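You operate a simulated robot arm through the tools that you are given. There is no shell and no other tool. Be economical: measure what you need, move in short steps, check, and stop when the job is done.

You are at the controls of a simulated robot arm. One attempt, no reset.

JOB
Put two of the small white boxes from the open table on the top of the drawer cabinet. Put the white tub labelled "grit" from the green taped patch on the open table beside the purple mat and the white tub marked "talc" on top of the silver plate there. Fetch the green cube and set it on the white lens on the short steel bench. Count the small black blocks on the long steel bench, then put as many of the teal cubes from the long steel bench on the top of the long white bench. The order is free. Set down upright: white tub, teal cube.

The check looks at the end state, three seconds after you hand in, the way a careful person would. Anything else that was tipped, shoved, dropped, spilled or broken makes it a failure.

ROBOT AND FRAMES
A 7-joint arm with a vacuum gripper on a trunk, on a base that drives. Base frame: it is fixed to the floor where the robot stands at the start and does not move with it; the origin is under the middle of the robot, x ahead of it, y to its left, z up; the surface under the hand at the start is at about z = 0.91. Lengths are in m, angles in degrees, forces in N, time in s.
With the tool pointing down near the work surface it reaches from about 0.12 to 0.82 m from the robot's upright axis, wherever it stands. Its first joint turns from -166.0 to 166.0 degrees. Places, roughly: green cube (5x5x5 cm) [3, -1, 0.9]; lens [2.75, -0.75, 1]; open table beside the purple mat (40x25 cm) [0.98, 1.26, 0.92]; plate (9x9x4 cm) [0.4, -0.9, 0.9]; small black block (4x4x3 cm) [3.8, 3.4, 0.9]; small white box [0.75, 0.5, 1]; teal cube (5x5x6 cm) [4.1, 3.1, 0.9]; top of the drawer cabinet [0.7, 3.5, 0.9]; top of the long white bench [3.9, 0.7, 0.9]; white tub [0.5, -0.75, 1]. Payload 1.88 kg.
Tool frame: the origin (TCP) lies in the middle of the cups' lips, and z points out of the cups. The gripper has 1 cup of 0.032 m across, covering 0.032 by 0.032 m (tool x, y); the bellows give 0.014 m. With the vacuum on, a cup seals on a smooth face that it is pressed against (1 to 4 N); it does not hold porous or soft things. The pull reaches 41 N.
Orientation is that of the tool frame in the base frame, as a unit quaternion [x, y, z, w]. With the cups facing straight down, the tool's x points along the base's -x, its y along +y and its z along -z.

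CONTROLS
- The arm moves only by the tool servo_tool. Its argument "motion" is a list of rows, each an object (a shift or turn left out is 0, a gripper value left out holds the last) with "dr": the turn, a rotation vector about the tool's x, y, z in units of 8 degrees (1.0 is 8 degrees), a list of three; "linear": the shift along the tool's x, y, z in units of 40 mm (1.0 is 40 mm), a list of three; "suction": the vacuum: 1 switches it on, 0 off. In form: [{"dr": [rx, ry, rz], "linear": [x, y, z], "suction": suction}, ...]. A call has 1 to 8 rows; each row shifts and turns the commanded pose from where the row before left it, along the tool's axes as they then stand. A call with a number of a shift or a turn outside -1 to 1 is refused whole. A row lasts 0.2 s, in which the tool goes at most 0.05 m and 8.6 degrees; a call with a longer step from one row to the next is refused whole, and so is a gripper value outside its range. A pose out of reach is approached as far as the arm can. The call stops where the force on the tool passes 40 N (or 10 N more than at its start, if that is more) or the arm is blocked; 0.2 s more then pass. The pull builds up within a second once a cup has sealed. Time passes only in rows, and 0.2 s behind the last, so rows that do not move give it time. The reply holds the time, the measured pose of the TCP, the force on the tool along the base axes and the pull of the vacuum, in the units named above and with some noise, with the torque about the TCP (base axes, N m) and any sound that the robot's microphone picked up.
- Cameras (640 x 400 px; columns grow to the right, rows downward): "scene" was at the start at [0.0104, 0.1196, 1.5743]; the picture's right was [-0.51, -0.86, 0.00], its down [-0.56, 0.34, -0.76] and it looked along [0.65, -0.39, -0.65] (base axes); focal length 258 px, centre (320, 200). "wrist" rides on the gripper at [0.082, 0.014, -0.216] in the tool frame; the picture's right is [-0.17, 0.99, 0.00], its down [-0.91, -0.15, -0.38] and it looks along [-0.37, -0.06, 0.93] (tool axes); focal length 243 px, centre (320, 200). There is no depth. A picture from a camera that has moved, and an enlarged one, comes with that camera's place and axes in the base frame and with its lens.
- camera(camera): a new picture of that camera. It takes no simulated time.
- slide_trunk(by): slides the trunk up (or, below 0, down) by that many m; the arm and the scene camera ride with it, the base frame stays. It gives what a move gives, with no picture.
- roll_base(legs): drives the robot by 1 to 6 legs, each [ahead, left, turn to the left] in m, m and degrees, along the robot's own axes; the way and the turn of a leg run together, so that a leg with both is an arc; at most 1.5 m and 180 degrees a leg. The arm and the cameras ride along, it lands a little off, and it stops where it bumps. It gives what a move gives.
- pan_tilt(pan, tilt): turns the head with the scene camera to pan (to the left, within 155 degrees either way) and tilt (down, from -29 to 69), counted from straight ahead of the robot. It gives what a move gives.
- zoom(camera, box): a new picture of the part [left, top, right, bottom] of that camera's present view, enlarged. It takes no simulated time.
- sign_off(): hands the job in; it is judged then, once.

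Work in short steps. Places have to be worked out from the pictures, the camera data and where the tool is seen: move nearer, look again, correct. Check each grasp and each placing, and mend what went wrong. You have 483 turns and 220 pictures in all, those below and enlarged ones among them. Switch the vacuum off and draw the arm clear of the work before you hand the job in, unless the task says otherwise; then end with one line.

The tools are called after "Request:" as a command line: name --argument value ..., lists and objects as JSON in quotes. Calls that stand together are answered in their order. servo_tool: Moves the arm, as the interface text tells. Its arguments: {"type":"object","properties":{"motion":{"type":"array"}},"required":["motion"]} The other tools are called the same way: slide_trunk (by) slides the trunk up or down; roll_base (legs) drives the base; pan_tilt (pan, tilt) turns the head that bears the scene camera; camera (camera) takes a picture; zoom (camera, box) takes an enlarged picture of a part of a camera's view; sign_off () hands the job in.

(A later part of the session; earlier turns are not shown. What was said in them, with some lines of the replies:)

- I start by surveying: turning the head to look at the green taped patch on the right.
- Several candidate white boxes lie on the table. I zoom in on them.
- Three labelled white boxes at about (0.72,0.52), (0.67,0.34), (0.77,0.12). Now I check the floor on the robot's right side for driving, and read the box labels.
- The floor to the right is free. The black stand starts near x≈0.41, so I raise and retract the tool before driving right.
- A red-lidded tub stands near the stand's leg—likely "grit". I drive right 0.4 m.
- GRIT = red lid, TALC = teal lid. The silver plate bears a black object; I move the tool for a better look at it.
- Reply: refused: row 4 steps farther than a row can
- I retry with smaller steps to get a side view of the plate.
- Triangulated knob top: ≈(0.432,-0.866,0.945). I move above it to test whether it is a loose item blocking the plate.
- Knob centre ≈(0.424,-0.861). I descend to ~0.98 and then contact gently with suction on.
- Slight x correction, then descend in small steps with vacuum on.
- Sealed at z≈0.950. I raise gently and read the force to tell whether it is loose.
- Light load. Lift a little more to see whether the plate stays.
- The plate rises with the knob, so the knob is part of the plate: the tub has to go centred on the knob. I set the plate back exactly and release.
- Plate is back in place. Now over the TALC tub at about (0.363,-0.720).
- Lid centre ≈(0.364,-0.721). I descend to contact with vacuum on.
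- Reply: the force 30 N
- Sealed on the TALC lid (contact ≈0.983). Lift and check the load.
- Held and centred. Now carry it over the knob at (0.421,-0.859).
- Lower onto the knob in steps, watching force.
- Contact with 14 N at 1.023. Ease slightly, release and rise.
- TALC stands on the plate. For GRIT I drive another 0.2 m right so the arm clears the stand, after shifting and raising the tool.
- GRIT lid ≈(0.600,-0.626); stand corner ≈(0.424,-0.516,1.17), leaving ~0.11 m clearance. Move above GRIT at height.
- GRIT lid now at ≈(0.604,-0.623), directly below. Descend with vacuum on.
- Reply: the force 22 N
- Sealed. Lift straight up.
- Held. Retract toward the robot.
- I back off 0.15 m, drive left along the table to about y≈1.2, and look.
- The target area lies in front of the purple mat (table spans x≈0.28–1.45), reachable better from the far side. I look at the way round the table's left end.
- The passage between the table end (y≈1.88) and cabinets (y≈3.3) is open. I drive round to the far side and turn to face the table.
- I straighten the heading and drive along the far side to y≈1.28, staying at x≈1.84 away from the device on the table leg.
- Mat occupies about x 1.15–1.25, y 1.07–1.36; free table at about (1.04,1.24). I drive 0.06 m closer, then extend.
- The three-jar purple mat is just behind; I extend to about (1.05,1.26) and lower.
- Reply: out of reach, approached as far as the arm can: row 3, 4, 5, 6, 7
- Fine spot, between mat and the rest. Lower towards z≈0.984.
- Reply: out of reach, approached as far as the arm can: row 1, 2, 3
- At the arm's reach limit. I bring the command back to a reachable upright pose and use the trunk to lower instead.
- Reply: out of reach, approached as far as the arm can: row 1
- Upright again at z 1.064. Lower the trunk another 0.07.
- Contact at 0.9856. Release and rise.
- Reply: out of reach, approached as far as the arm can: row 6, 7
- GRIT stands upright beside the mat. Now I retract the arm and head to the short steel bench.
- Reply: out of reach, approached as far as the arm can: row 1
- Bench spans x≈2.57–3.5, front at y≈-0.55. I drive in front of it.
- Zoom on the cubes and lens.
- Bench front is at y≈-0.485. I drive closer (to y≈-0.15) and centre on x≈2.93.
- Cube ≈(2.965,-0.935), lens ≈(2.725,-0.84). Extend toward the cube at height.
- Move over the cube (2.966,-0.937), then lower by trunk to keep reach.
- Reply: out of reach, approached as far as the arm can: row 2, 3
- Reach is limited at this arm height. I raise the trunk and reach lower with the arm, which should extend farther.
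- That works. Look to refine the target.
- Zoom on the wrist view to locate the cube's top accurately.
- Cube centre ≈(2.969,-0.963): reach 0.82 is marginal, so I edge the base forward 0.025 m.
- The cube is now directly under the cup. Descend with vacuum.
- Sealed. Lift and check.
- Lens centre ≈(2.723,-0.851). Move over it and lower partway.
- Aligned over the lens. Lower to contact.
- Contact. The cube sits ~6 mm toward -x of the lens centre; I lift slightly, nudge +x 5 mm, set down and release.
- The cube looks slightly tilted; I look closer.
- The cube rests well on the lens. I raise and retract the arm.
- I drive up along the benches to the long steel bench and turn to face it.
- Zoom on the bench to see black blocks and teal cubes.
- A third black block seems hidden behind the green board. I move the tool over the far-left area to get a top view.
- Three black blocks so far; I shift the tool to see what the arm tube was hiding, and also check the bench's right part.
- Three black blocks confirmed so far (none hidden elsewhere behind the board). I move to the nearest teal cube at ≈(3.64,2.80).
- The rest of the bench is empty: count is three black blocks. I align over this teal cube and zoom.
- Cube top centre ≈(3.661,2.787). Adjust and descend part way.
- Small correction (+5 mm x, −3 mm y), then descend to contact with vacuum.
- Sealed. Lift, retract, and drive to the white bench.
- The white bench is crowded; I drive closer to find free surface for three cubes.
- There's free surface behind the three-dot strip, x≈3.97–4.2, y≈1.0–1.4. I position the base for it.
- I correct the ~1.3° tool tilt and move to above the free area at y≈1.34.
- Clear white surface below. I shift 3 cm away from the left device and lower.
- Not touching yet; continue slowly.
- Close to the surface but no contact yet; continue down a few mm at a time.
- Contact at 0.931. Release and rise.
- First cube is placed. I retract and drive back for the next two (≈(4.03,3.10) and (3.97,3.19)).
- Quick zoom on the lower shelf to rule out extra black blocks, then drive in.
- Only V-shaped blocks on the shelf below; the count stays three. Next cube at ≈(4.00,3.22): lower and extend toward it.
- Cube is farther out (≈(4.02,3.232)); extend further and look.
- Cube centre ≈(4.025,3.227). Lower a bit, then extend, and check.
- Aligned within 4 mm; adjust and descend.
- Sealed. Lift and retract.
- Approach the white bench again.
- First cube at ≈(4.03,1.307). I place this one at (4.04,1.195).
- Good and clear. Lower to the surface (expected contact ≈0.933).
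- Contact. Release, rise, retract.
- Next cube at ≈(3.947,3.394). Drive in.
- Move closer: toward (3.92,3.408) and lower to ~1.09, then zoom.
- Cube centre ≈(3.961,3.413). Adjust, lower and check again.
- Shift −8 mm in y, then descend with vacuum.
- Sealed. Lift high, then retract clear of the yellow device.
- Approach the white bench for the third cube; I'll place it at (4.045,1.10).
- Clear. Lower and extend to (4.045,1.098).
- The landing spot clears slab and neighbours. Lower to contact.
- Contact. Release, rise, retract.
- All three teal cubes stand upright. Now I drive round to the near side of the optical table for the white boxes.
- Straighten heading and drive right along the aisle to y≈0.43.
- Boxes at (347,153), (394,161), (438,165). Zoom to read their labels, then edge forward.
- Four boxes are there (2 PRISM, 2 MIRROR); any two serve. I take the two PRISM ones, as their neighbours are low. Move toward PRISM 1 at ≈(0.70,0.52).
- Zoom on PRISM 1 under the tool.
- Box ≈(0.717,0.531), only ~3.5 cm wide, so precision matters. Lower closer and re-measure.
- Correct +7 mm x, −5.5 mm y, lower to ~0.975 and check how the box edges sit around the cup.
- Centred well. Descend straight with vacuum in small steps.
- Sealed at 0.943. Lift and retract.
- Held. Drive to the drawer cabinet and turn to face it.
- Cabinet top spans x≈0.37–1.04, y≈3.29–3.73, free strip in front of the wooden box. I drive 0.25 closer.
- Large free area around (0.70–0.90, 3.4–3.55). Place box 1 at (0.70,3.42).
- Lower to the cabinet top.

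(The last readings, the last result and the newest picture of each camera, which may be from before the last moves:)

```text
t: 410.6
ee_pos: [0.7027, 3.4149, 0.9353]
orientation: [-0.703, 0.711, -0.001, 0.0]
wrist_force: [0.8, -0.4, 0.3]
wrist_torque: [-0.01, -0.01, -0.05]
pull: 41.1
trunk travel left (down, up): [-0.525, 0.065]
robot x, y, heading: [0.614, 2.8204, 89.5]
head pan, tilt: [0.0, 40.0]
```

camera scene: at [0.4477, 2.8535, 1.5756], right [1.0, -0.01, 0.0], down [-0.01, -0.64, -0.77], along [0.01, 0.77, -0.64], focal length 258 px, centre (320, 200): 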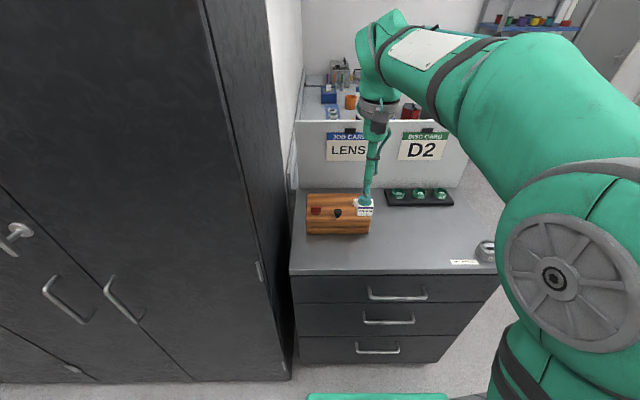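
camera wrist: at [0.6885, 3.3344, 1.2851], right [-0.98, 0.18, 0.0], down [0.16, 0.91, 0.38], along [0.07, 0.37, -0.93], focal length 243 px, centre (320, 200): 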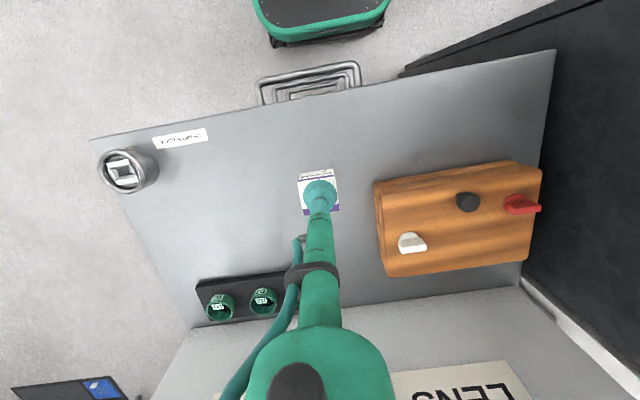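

Request:
servo_tool --motion '[{"linear": [0, 0, 0.1]}, {}]'

Request:
zoom --camera "scene" --box '[300, 160, 500, 285]'

```text
t: 411.2
ee_pos: [0.7034, 3.414, 0.9308]
orientation: [-0.703, 0.711, 0.0, 0.0]
wrist_force: [0.3, -0.4, -0.6]
wrist_torque: [-0.01, -0.05, 0.02]
pull: 41.0
trunk travel left (down, up): [-0.525, 0.065]
robot x, y, heading: [0.6147, 2.8233, 89.5]
head pan, tilt: [0.0, 40.0]
```

```text
3.20 times, centred on (400, 222) of scene
camera zoom: at [0.4478, 2.8532, 1.5756], right [1.0, -0.01, 0.0], down [-0.01, -0.64, -0.77], along [0.01, 0.77, -0.64], focal length 826 px, centre (64, 128)
```

zoom: 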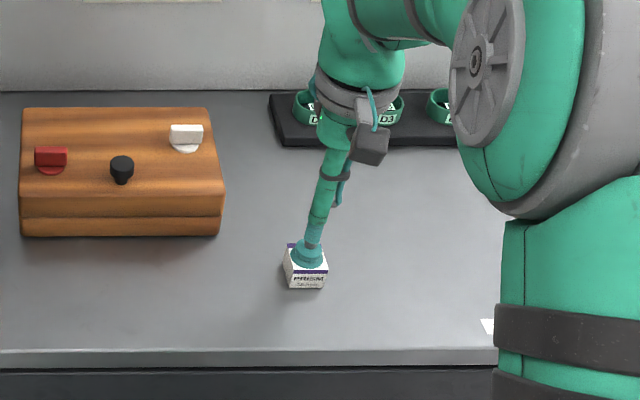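

Nearly down; continue a few millimetres.

Request:
servo_tool --motion '[{"linear": [0, 0, 0.1]}, {"linear": [0, 0, 0.06]}, {}]'

```text
t: 412.0
ee_pos: [0.703, 3.4157, 0.9271]
orientation: [-0.703, 0.711, 0.001, 0.003]
wrist_force: [-0.2, -2.4, 25.8]
wrist_torque: [-0.15, -0.02, -0.01]
pull: 40.6
trunk travel left (down, up): [-0.525, 0.065]
robot x, y, heading: [0.6103, 2.8268, 89.5]
head pan, tilt: [0.0, 40.0]
```

Contact. Ease, release, and rise.

Request:
servo_tool --motion '[{"linear": [0, 0, -0.12]}, {"suction": 0}, {}, {}, {}, {"linear": [0, 0, -0.3]}, {"linear": [0, 0, -1]}, {"linear": [0, 0, -1]}]'

Request:
servo_tool --motion '[{"linear": [0, 0, -1]}, {"linear": [0, 0, -1]}, {"linear": [0, 0, -1]}, {"linear": [1, 0.4, -0.2]}, {"linear": [1, 0.4, 0]}, {"linear": [1, 0.4, 0]}, {"linear": [1, 0.4, 0]}, {"linear": [1, 0.4, 0]}]'

Request:
camera --camera "wrist"

```text
t: 413.8
ee_pos: [0.7026, 3.4155, 1.0215]
orientation: [-0.703, 0.711, -0.001, 0.0]
wrist_force: [0.0, 0.2, -0.2]
wrist_torque: [-0.01, -0.03, 0.02]
pull: 0.0
trunk travel left (down, up): [-0.525, 0.065]
robot x, y, heading: [0.6122, 2.8273, 89.8]
head pan, tilt: [0.0, 40.0]
```

```text
t: 415.6
ee_pos: [0.6204, 3.215, 1.1492]
orientation: [-0.704, 0.71, -0.001, -0.001]
wrist_force: [-0.2, -0.4, -0.6]
wrist_torque: [-0.01, 0.0, 0.01]
pull: 0.1
trunk travel left (down, up): [-0.525, 0.065]
robot x, y, heading: [0.6108, 2.8281, 89.4]
head pan, tilt: [0.0, 40.0]
```

```text
103 pictures are left
camera wrist: at [0.6054, 3.1332, 1.3665], right [-0.98, 0.18, 0.0], down [0.16, 0.91, 0.38], along [0.07, 0.37, -0.93], focal length 243 px, centre (320, 200)
```

wrist: 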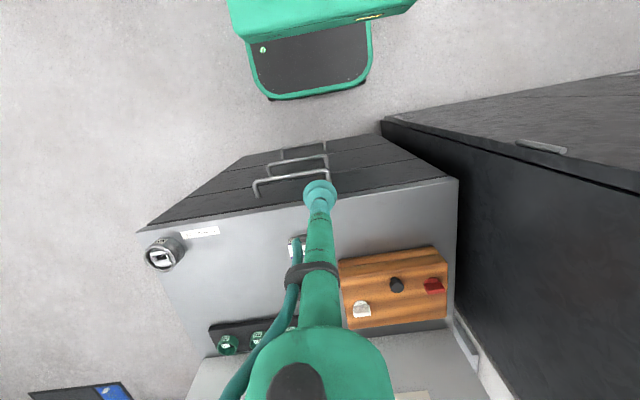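

Box 1 is on the cabinet. I drive back for the second PRISM box.

Request:
roll_base --legs '[[-0.27, 0, 0], [0, 0, -89.6], [-0.82, 0, 0], [0, -1.05, 0], [0, -1.07, 0]]'

Request:
pan_tilt --pan 0 --tilt 48

Request:
camera --camera "scene"

```text
t: 435.4
ee_pos: [0.0885, 0.4537, 1.1499]
orientation: [0.021, 1.0, 0.0, 0.0]
wrist_force: [0.7, 0.8, -0.7]
wrist_torque: [-0.01, 0.01, -0.02]
pull: 0.0
trunk travel left (down, up): [-0.525, 0.065]
robot x, y, heading: [-0.3006, 0.4694, -2.3]
head pan, tilt: [0.0, 40.0]
```

```text
t: 436.1
ee_pos: [0.0893, 0.4533, 1.1497]
orientation: [0.022, 1.0, 0.0, 0.0]
wrist_force: [-0.3, 0.1, -0.3]
wrist_torque: [-0.03, -0.02, -0.01]
pull: 0.1
trunk travel left (down, up): [-0.525, 0.065]
robot x, y, heading: [-0.301, 0.4763, -2.1]
head pan, tilt: [0.0, 48.0]
```

```text
102 pictures are left
camera scene: at [-0.2757, 0.6351, 1.5642], right [-0.04, -1.0, 0.0], down [-0.74, 0.03, -0.67], along [0.67, -0.03, -0.74], focal length 258 px, centre (320, 200)
```

scene: 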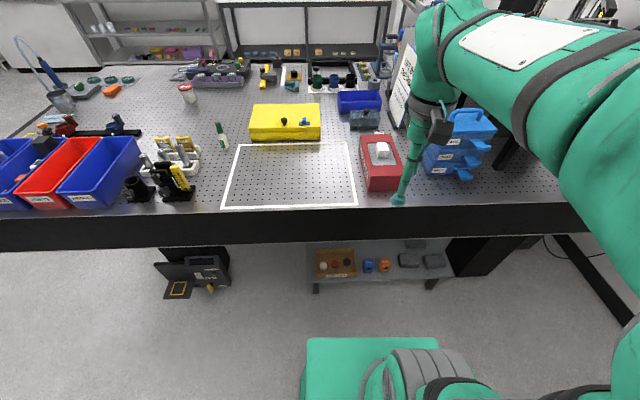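

Drive in to x≈-0.04.

Request:
roll_base --legs '[[0.26, -0.03, 2.1]]'

Request:
servo_tool --motion '[{"linear": [0, -0.4, -0.6]}, {"linear": [-0.9, -0.4, 0]}, {"linear": [-0.9, -0.4, 0]}, {"linear": [-0.9, -0.4, 0]}, {"linear": [-0.9, 0, 0]}, {"linear": [-0.9, 0, 0]}, {"linear": [-0.9, 0, 0]}, {}]'

Request:
camera --camera "wrist"

```text
t: 438.0
ee_pos: [0.3463, 0.4286, 1.1501]
orientation: [0.004, 1.0, 0.0, 0.0]
wrist_force: [0.1, -0.3, 0.4]
wrist_torque: [-0.01, 0.0, 0.0]
pull: 0.0
trunk travel left (down, up): [-0.525, 0.065]
robot x, y, heading: [-0.0419, 0.4385, -0.1]
head pan, tilt: [0.0, 48.0]
```

```text
t: 439.8
ee_pos: [0.5609, 0.3629, 1.1734]
orientation: [0.005, 1.0, 0.0, 0.001]
wrist_force: [-0.2, 0.3, 0.3]
wrist_torque: [0.0, 0.04, 0.02]
pull: 0.1
trunk travel left (down, up): [-0.525, 0.065]
robot x, y, heading: [-0.0384, 0.4366, -0.5]
head pan, tilt: [0.0, 48.0]
```

```text
101 pictures are left
camera wrist: at [0.4788, 0.3785, 1.3913], right [0.17, 0.98, 0.0], down [0.91, -0.16, 0.37], along [0.37, -0.07, -0.93], focal length 243 px, centre (320, 200)
```

wrist: 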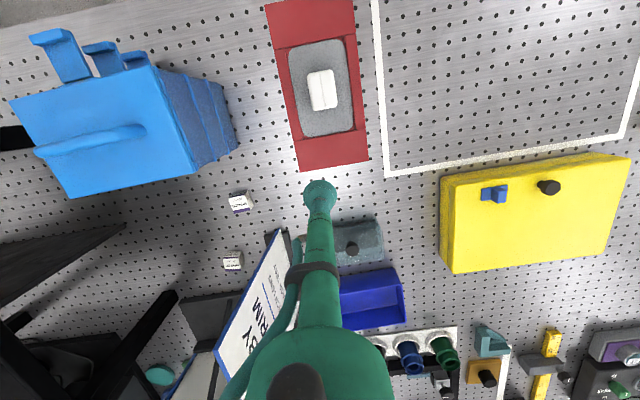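

PRISM 2 should be under the tip, ≈(0.654,0.353). Advance and lower, then zoom.

Request:
servo_tool --motion '[{"linear": [-0.7, -0.1, 0]}, {"linear": [-0.7, -0.1, 0]}, {"linear": [-0.6, 0, 0.5]}, {"linear": [0, 0, 1]}, {}]'

Request:
zoom --camera "wrist" --box '[240, 120, 400, 220]'

Request:
zoom --camera "scene" --box '[320, 60, 560, 240]'

```text
t: 441.0
ee_pos: [0.6409, 0.3553, 1.113]
orientation: [0.004, 1.0, 0.0, -0.001]
wrist_force: [-0.3, 0.1, -0.2]
wrist_torque: [0.01, 0.03, -0.01]
pull: 0.0
trunk travel left (down, up): [-0.525, 0.065]
robot x, y, heading: [-0.0435, 0.44, -0.5]
head pan, tilt: [0.0, 48.0]
```

```text
4.00 times, centred on (320, 170) of wrist
camera zoom: at [0.5591, 0.3701, 1.3309], right [0.17, 0.98, 0.0], down [0.91, -0.16, 0.37], along [0.37, -0.07, -0.93], focal length 970 px, centre (320, 320)
```

zoom: 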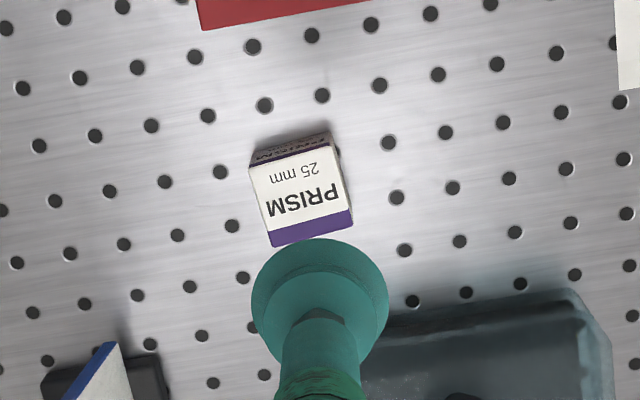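

```text
2.22 times, centred on (440, 150) of scene
camera zoom: at [-0.0241, 0.5996, 1.5642], right [-0.01, -1.0, 0.0], down [-0.74, 0.01, -0.67], along [0.67, -0.01, -0.74], focal length 573 px, centre (53, 311)
```

zoom: 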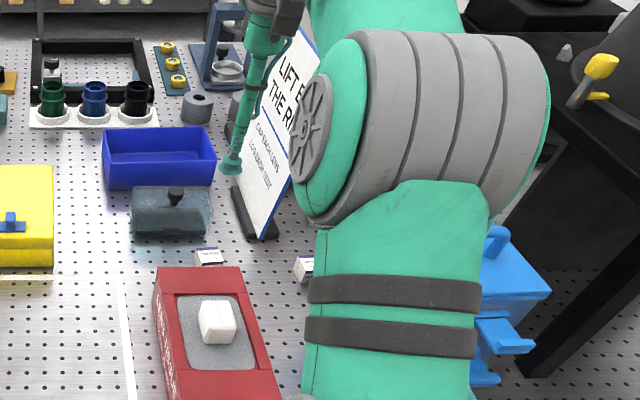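

Box top ≈(0.660,0.345). Move there, lower to ~1.01 and re-check.

Request:
servo_tool --motion '[{"linear": [-0.47, -0.26, 0.6]}, {"linear": [0, 0, 0.9]}, {"linear": [0, 0, 0.9]}, {}]'

Request:
zoom --camera "wrist" --box '[256, 140, 384, 220]'

```text
t: 442.0
ee_pos: [0.662, 0.3443, 1.0163]
orientation: [0.005, 1.0, 0.0, 0.0]
wrist_force: [0.4, 1.2, -0.1]
wrist_torque: [-0.02, 0.02, 0.0]
pull: 0.0
trunk travel left (down, up): [-0.525, 0.065]
robot x, y, heading: [-0.0422, 0.4386, -0.3]
head pan, tilt: [0.0, 48.0]
```

```text
5.00 times, centred on (320, 180) of wrist
camera zoom: at [0.5794, 0.359, 1.2333], right [0.17, 0.98, 0.0], down [0.91, -0.16, 0.37], along [0.37, -0.07, -0.93], focal length 1213 px, centre (320, 300)
```

zoom: 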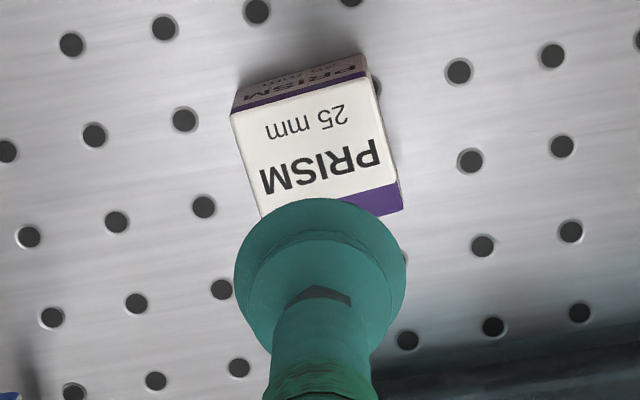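

Aligned within 2 mm. Descend further and seal.

Request:
servo_tool --motion '[{"linear": [0.04, -0.02, 0.8], "suction": 1}, {"linear": [0, 0, 0.6]}, {"linear": [0, 0, 0.25]}, {}]'

Request:
servo_tool --motion '[{"linear": [0, 0, 0.1]}, {"linear": [0, 0, 0.08]}, {}]'

```text
t: 443.0
ee_pos: [0.6583, 0.344, 0.9515]
orientation: [0.005, 1.0, 0.0, 0.0]
wrist_force: [0.1, 0.2, -0.6]
wrist_torque: [-0.02, -0.03, -0.01]
pull: 0.0
trunk travel left (down, up): [-0.525, 0.065]
robot x, y, heading: [-0.0422, 0.4359, -0.5]
head pan, tilt: [0.0, 48.0]
```

```text
t: 443.8
ee_pos: [0.6583, 0.3435, 0.9442]
orientation: [0.004, 1.0, 0.0, 0.0]
wrist_force: [0.0, -0.7, 0.9]
wrist_torque: [-0.01, 0.0, 0.0]
pull: 17.4
trunk travel left (down, up): [-0.525, 0.065]
robot x, y, heading: [-0.0394, 0.4361, -0.4]
head pan, tilt: [0.0, 48.0]
```

Pull is building; wait a moment.

Request:
servo_tool --motion '[{}, {}, {}]'

```text
t: 444.6
ee_pos: [0.6583, 0.3447, 0.9451]
orientation: [0.004, 1.0, 0.0, 0.0]
wrist_force: [-0.7, 0.5, 0.3]
wrist_torque: [-0.03, 0.01, 0.0]
pull: 40.7
trunk travel left (down, up): [-0.525, 0.065]
robot x, y, heading: [-0.0427, 0.4333, -0.5]
head pan, tilt: [0.0, 48.0]
```

Sealed. Lift and retract.

Request:
servo_tool --motion '[{"linear": [0, 0, -0.4]}, {"linear": [0, 0, -1]}, {"linear": [0, 0, -1]}, {"linear": [0, 0, -1]}, {"linear": [0, 0, -1]}, {"linear": [0, 0, -1]}, {"linear": [0.5, 0.1, -0.8]}, {"linear": [1, 0.1, 0]}]'

Request:
servo_tool --motion '[{"linear": [1, 0.2, 0]}, {"linear": [1, 0.2, 0]}, {"linear": [1, 0.2, 0]}, {"linear": [1, 0.2, 0]}, {"linear": [1, 0.2, 0]}, {"linear": [1, 0.2, 0]}, {"linear": [0.8, 0.2, 0]}]'

Request:
camera --camera "wrist"

```text
t: 446.4
ee_pos: [0.5993, 0.3521, 1.195]
orientation: [0.005, 1.0, 0.001, 0.001]
wrist_force: [0.3, 0.0, -0.6]
wrist_torque: [0.0, 0.0, -0.01]
pull: 40.3
trunk travel left (down, up): [-0.525, 0.065]
robot x, y, heading: [-0.0397, 0.436, -0.2]
head pan, tilt: [0.0, 48.0]
```

```text
t: 448.0
ee_pos: [0.3265, 0.4102, 1.1938]
orientation: [0.005, 1.0, 0.0, 0.0]
wrist_force: [1.0, -0.5, 0.0]
wrist_torque: [0.0, 0.01, -0.03]
pull: 40.3
trunk travel left (down, up): [-0.525, 0.065]
robot x, y, heading: [-0.0415, 0.4366, -0.4]
head pan, tilt: [0.0, 48.0]
```

```text
97 pictures are left
camera wrist: at [0.2439, 0.4252, 1.4111], right [0.17, 0.98, 0.0], down [0.91, -0.16, 0.37], along [0.37, -0.07, -0.93], focal length 243 px, centre (320, 200)
```

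wrist: 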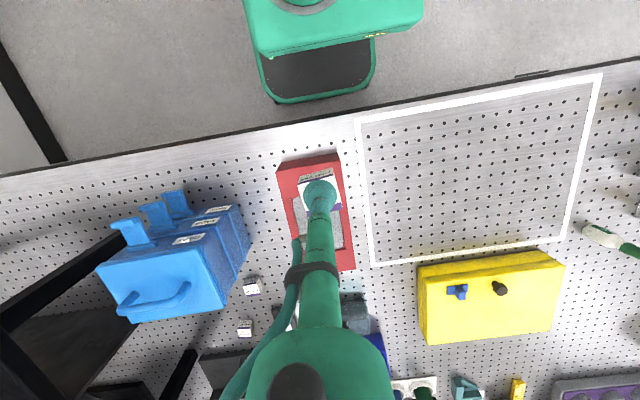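

Held. Drive to the cabinet again.

Request:
roll_base --legs '[[-0.15, 0, 0.4], [0, 1.05, 0], [0, 1.08, 0], [0.87, 0, 0], [0, 0, 90]]'

```text
t: 467.6
ee_pos: [0.7282, 2.9119, 1.1937]
orientation: [0.713, -0.702, -0.001, 0.0]
wrist_force: [-0.3, 0.1, -0.9]
wrist_torque: [-0.02, 0.02, 0.01]
pull: 40.8
trunk travel left (down, up): [-0.525, 0.065]
robot x, y, heading: [0.7086, 2.5444, 91.1]
head pan, tilt: [0.0, 48.0]
```

Move closer and extend.

Request:
roll_base --legs '[[0.28, 0, -1]]'

Request:
servo_tool --motion '[{"linear": [-0.7, -0.6, 0]}, {"linear": [-0.7, -0.6, 0]}, {"linear": [-0.7, -0.6, 0]}, {"linear": [-0.7, -0.5, 0]}, {"linear": [-0.7, 0, 0]}, {"linear": [-0.7, 0, 0]}, {}]'

Request:
camera --camera "wrist"

```text
t: 469.6
ee_pos: [0.7309, 3.1958, 1.194]
orientation: [0.708, -0.707, 0.0, 0.0]
wrist_force: [-0.5, -0.4, -1.1]
wrist_torque: [0.0, 0.02, 0.03]
pull: 40.3
trunk travel left (down, up): [-0.525, 0.065]
robot x, y, heading: [0.7088, 2.8274, 90.4]
head pan, tilt: [0.0, 48.0]
```

```text
t: 471.1
ee_pos: [0.8235, 3.3642, 1.194]
orientation: [0.707, -0.707, 0.001, -0.001]
wrist_force: [1.1, 0.0, -0.6]
wrist_torque: [-0.02, 0.0, 0.01]
pull: 40.7
trunk travel left (down, up): [-0.525, 0.065]
robot x, y, heading: [0.7072, 2.8228, 90.2]
head pan, tilt: [0.0, 48.0]
```

```text
96 pictures are left
camera wrist: at [0.8086, 3.2808, 1.4116], right [-0.99, 0.16, 0.0], down [0.15, 0.91, 0.37], along [0.06, 0.37, -0.93], focal length 243 px, centre (320, 200)
```

wrist: 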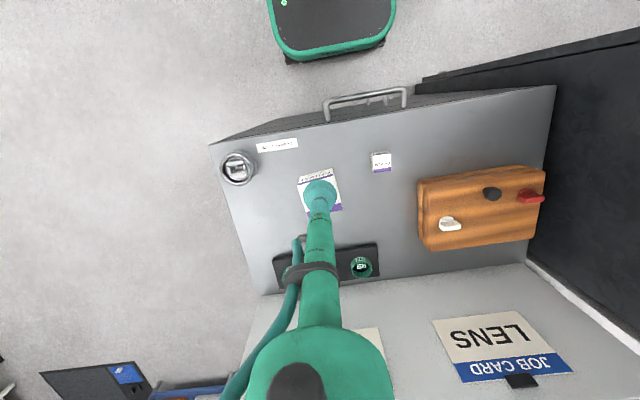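

Box 1 is fine at (0.70,3.41). Place box 2 at (0.82,3.41).

Request:
servo_tool --motion '[{"linear": [-1, 0, 0]}, {"linear": [0, 0, 1]}, {"linear": [0, 0, 1]}, {"linear": [0, 0, 1]}, {"linear": [0, 0, 1]}, {"linear": [0, 0, 1]}, {"linear": [0, 0, 0.9]}, {}]'

Request:
servo_tool --motion '[{"linear": [0, 0, 0.2]}, {"linear": [0, 0, 0.15]}, {}]'

```text
t: 472.9
ee_pos: [0.8213, 3.4033, 0.958]
orientation: [0.708, -0.706, 0.0, 0.0]
wrist_force: [-0.3, -0.1, 0.2]
wrist_torque: [-0.02, 0.02, -0.02]
pull: 40.6
trunk travel left (down, up): [-0.525, 0.065]
robot x, y, heading: [0.7068, 2.8271, 90.2]
head pan, tilt: [0.0, 48.0]
```

```text
t: 473.8
ee_pos: [0.8224, 3.4041, 0.9442]
orientation: [0.708, -0.707, 0.0, 0.0]
wrist_force: [-0.4, 0.2, -0.3]
wrist_torque: [-0.01, 0.0, 0.01]
pull: 40.6
trunk travel left (down, up): [-0.525, 0.065]
robot x, y, heading: [0.712, 2.8286, 90.3]
head pan, tilt: [0.0, 48.0]
```

Request:
servo_tool --motion '[{"linear": [0, 0, 0.15]}, {"linear": [0, 0, 0.12]}, {}]'

Request:
servo_tool --motion '[{"linear": [0, 0, 0.1]}, {}]'

```text
t: 474.6
ee_pos: [0.8232, 3.4038, 0.9328]
orientation: [0.708, -0.707, 0.0, 0.0]
wrist_force: [0.0, -0.2, -0.5]
wrist_torque: [0.03, 0.03, 0.03]
pull: 41.1
trunk travel left (down, up): [-0.525, 0.065]
robot x, y, heading: [0.7087, 2.8243, 90.3]
head pan, tilt: [0.0, 48.0]
```

```text
t: 475.1
ee_pos: [0.8218, 3.4041, 0.9293]
orientation: [0.708, -0.706, -0.001, -0.001]
wrist_force: [0.3, -0.2, 4.2]
wrist_torque: [-0.01, 0.03, 0.03]
pull: 40.7
trunk travel left (down, up): [-0.525, 0.065]
robot x, y, heading: [0.7032, 2.8244, 90.4]
head pan, tilt: [0.0, 48.0]
```

Contact. Release, rise, retract, and look.

Request:
servo_tool --motion '[{"suction": 0}, {}, {}, {}, {"linear": [0, 0, -0.3]}, {"linear": [0, 0, -1]}, {"linear": [0, 0, -1]}, {"linear": [0, 0, -1]}]'

Request:
servo_tool --motion '[{"linear": [0, 0, -1]}, {"linear": [0, 0, -1]}, {"linear": [1, 0, 0]}, {"linear": [1, 0, 0]}, {"linear": [1, 0, 0]}, {"linear": [1, 0, 0]}, {"linear": [1, 0, 0]}]'

Request:
camera --camera "wrist"

Request:
camera --camera "scene"

```text
t: 476.9
ee_pos: [0.8223, 3.4039, 1.0605]
orientation: [0.708, -0.706, 0.0, 0.001]
wrist_force: [-0.8, 0.3, 0.5]
wrist_torque: [0.0, -0.01, -0.02]
pull: 0.0
trunk travel left (down, up): [-0.525, 0.065]
robot x, y, heading: [0.7064, 2.8305, 90.3]
head pan, tilt: [0.0, 48.0]
```

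```text
t: 478.6
ee_pos: [0.8242, 3.2033, 1.1422]
orientation: [0.708, -0.706, 0.0, 0.0]
wrist_force: [-0.6, 0.5, -0.2]
wrist_torque: [-0.03, 0.01, -0.03]
pull: 0.0
trunk travel left (down, up): [-0.525, 0.065]
robot x, y, heading: [0.7079, 2.8264, 90.6]
head pan, tilt: [0.0, 48.0]
```

```text
95 pictures are left
camera wrist: at [0.8093, 3.1219, 1.3587], right [-0.99, 0.16, 0.0], down [0.15, 0.91, 0.37], along [0.06, 0.37, -0.93], focal length 243 px, centre (320, 200)
```

wrist: 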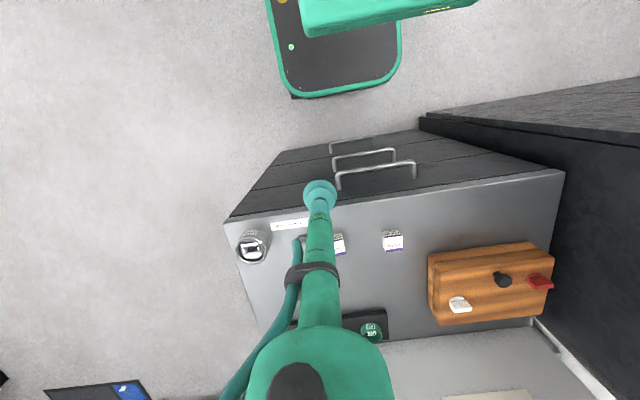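

```text
94 pictures are left
camera scene: at [0.5425, 2.8433, 1.5642], right [1.0, 0.0, 0.0], down [0.0, -0.74, -0.67], along [0.0, 0.67, -0.74], focal length 258 px, centre (320, 200)
```

scene: 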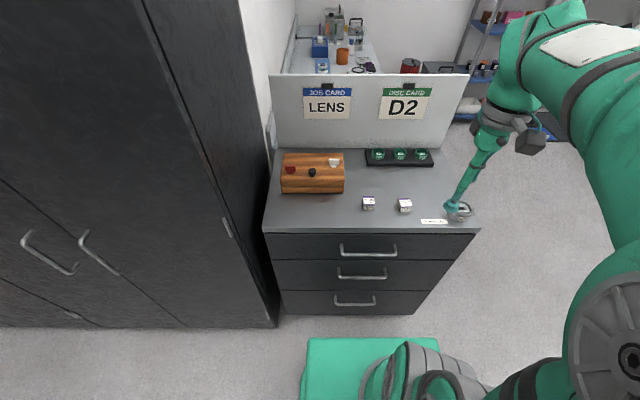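

Both boxes are on the cabinet, and every other placement was checked. I back away clear of the work and hand in.

Request:
roll_base --legs '[[-0.25, 0, 0]]'

Request:
sign_off

```text
t: 480.4
ee_pos: [0.8247, 2.9559, 1.1423]
orientation: [0.708, -0.706, 0.0, 0.0]
wrist_force: [0.4, -0.7, 0.2]
wrist_torque: [0.01, -0.03, 0.05]
pull: 0.0
trunk travel left (down, up): [-0.525, 0.065]
robot x, y, heading: [0.7128, 2.5781, 90.1]
head pan, tilt: [0.0, 48.0]
```

```text
The job is handed in.
```

The job is handed in and every item was placed: two PRISM boxes on the drawer cabinet, GRIT beside the purple mat, TALC on the knob that is part of the silver plate, the green cube on the white lens, and three teal cubes on the long white bench to match three black blocks counted.
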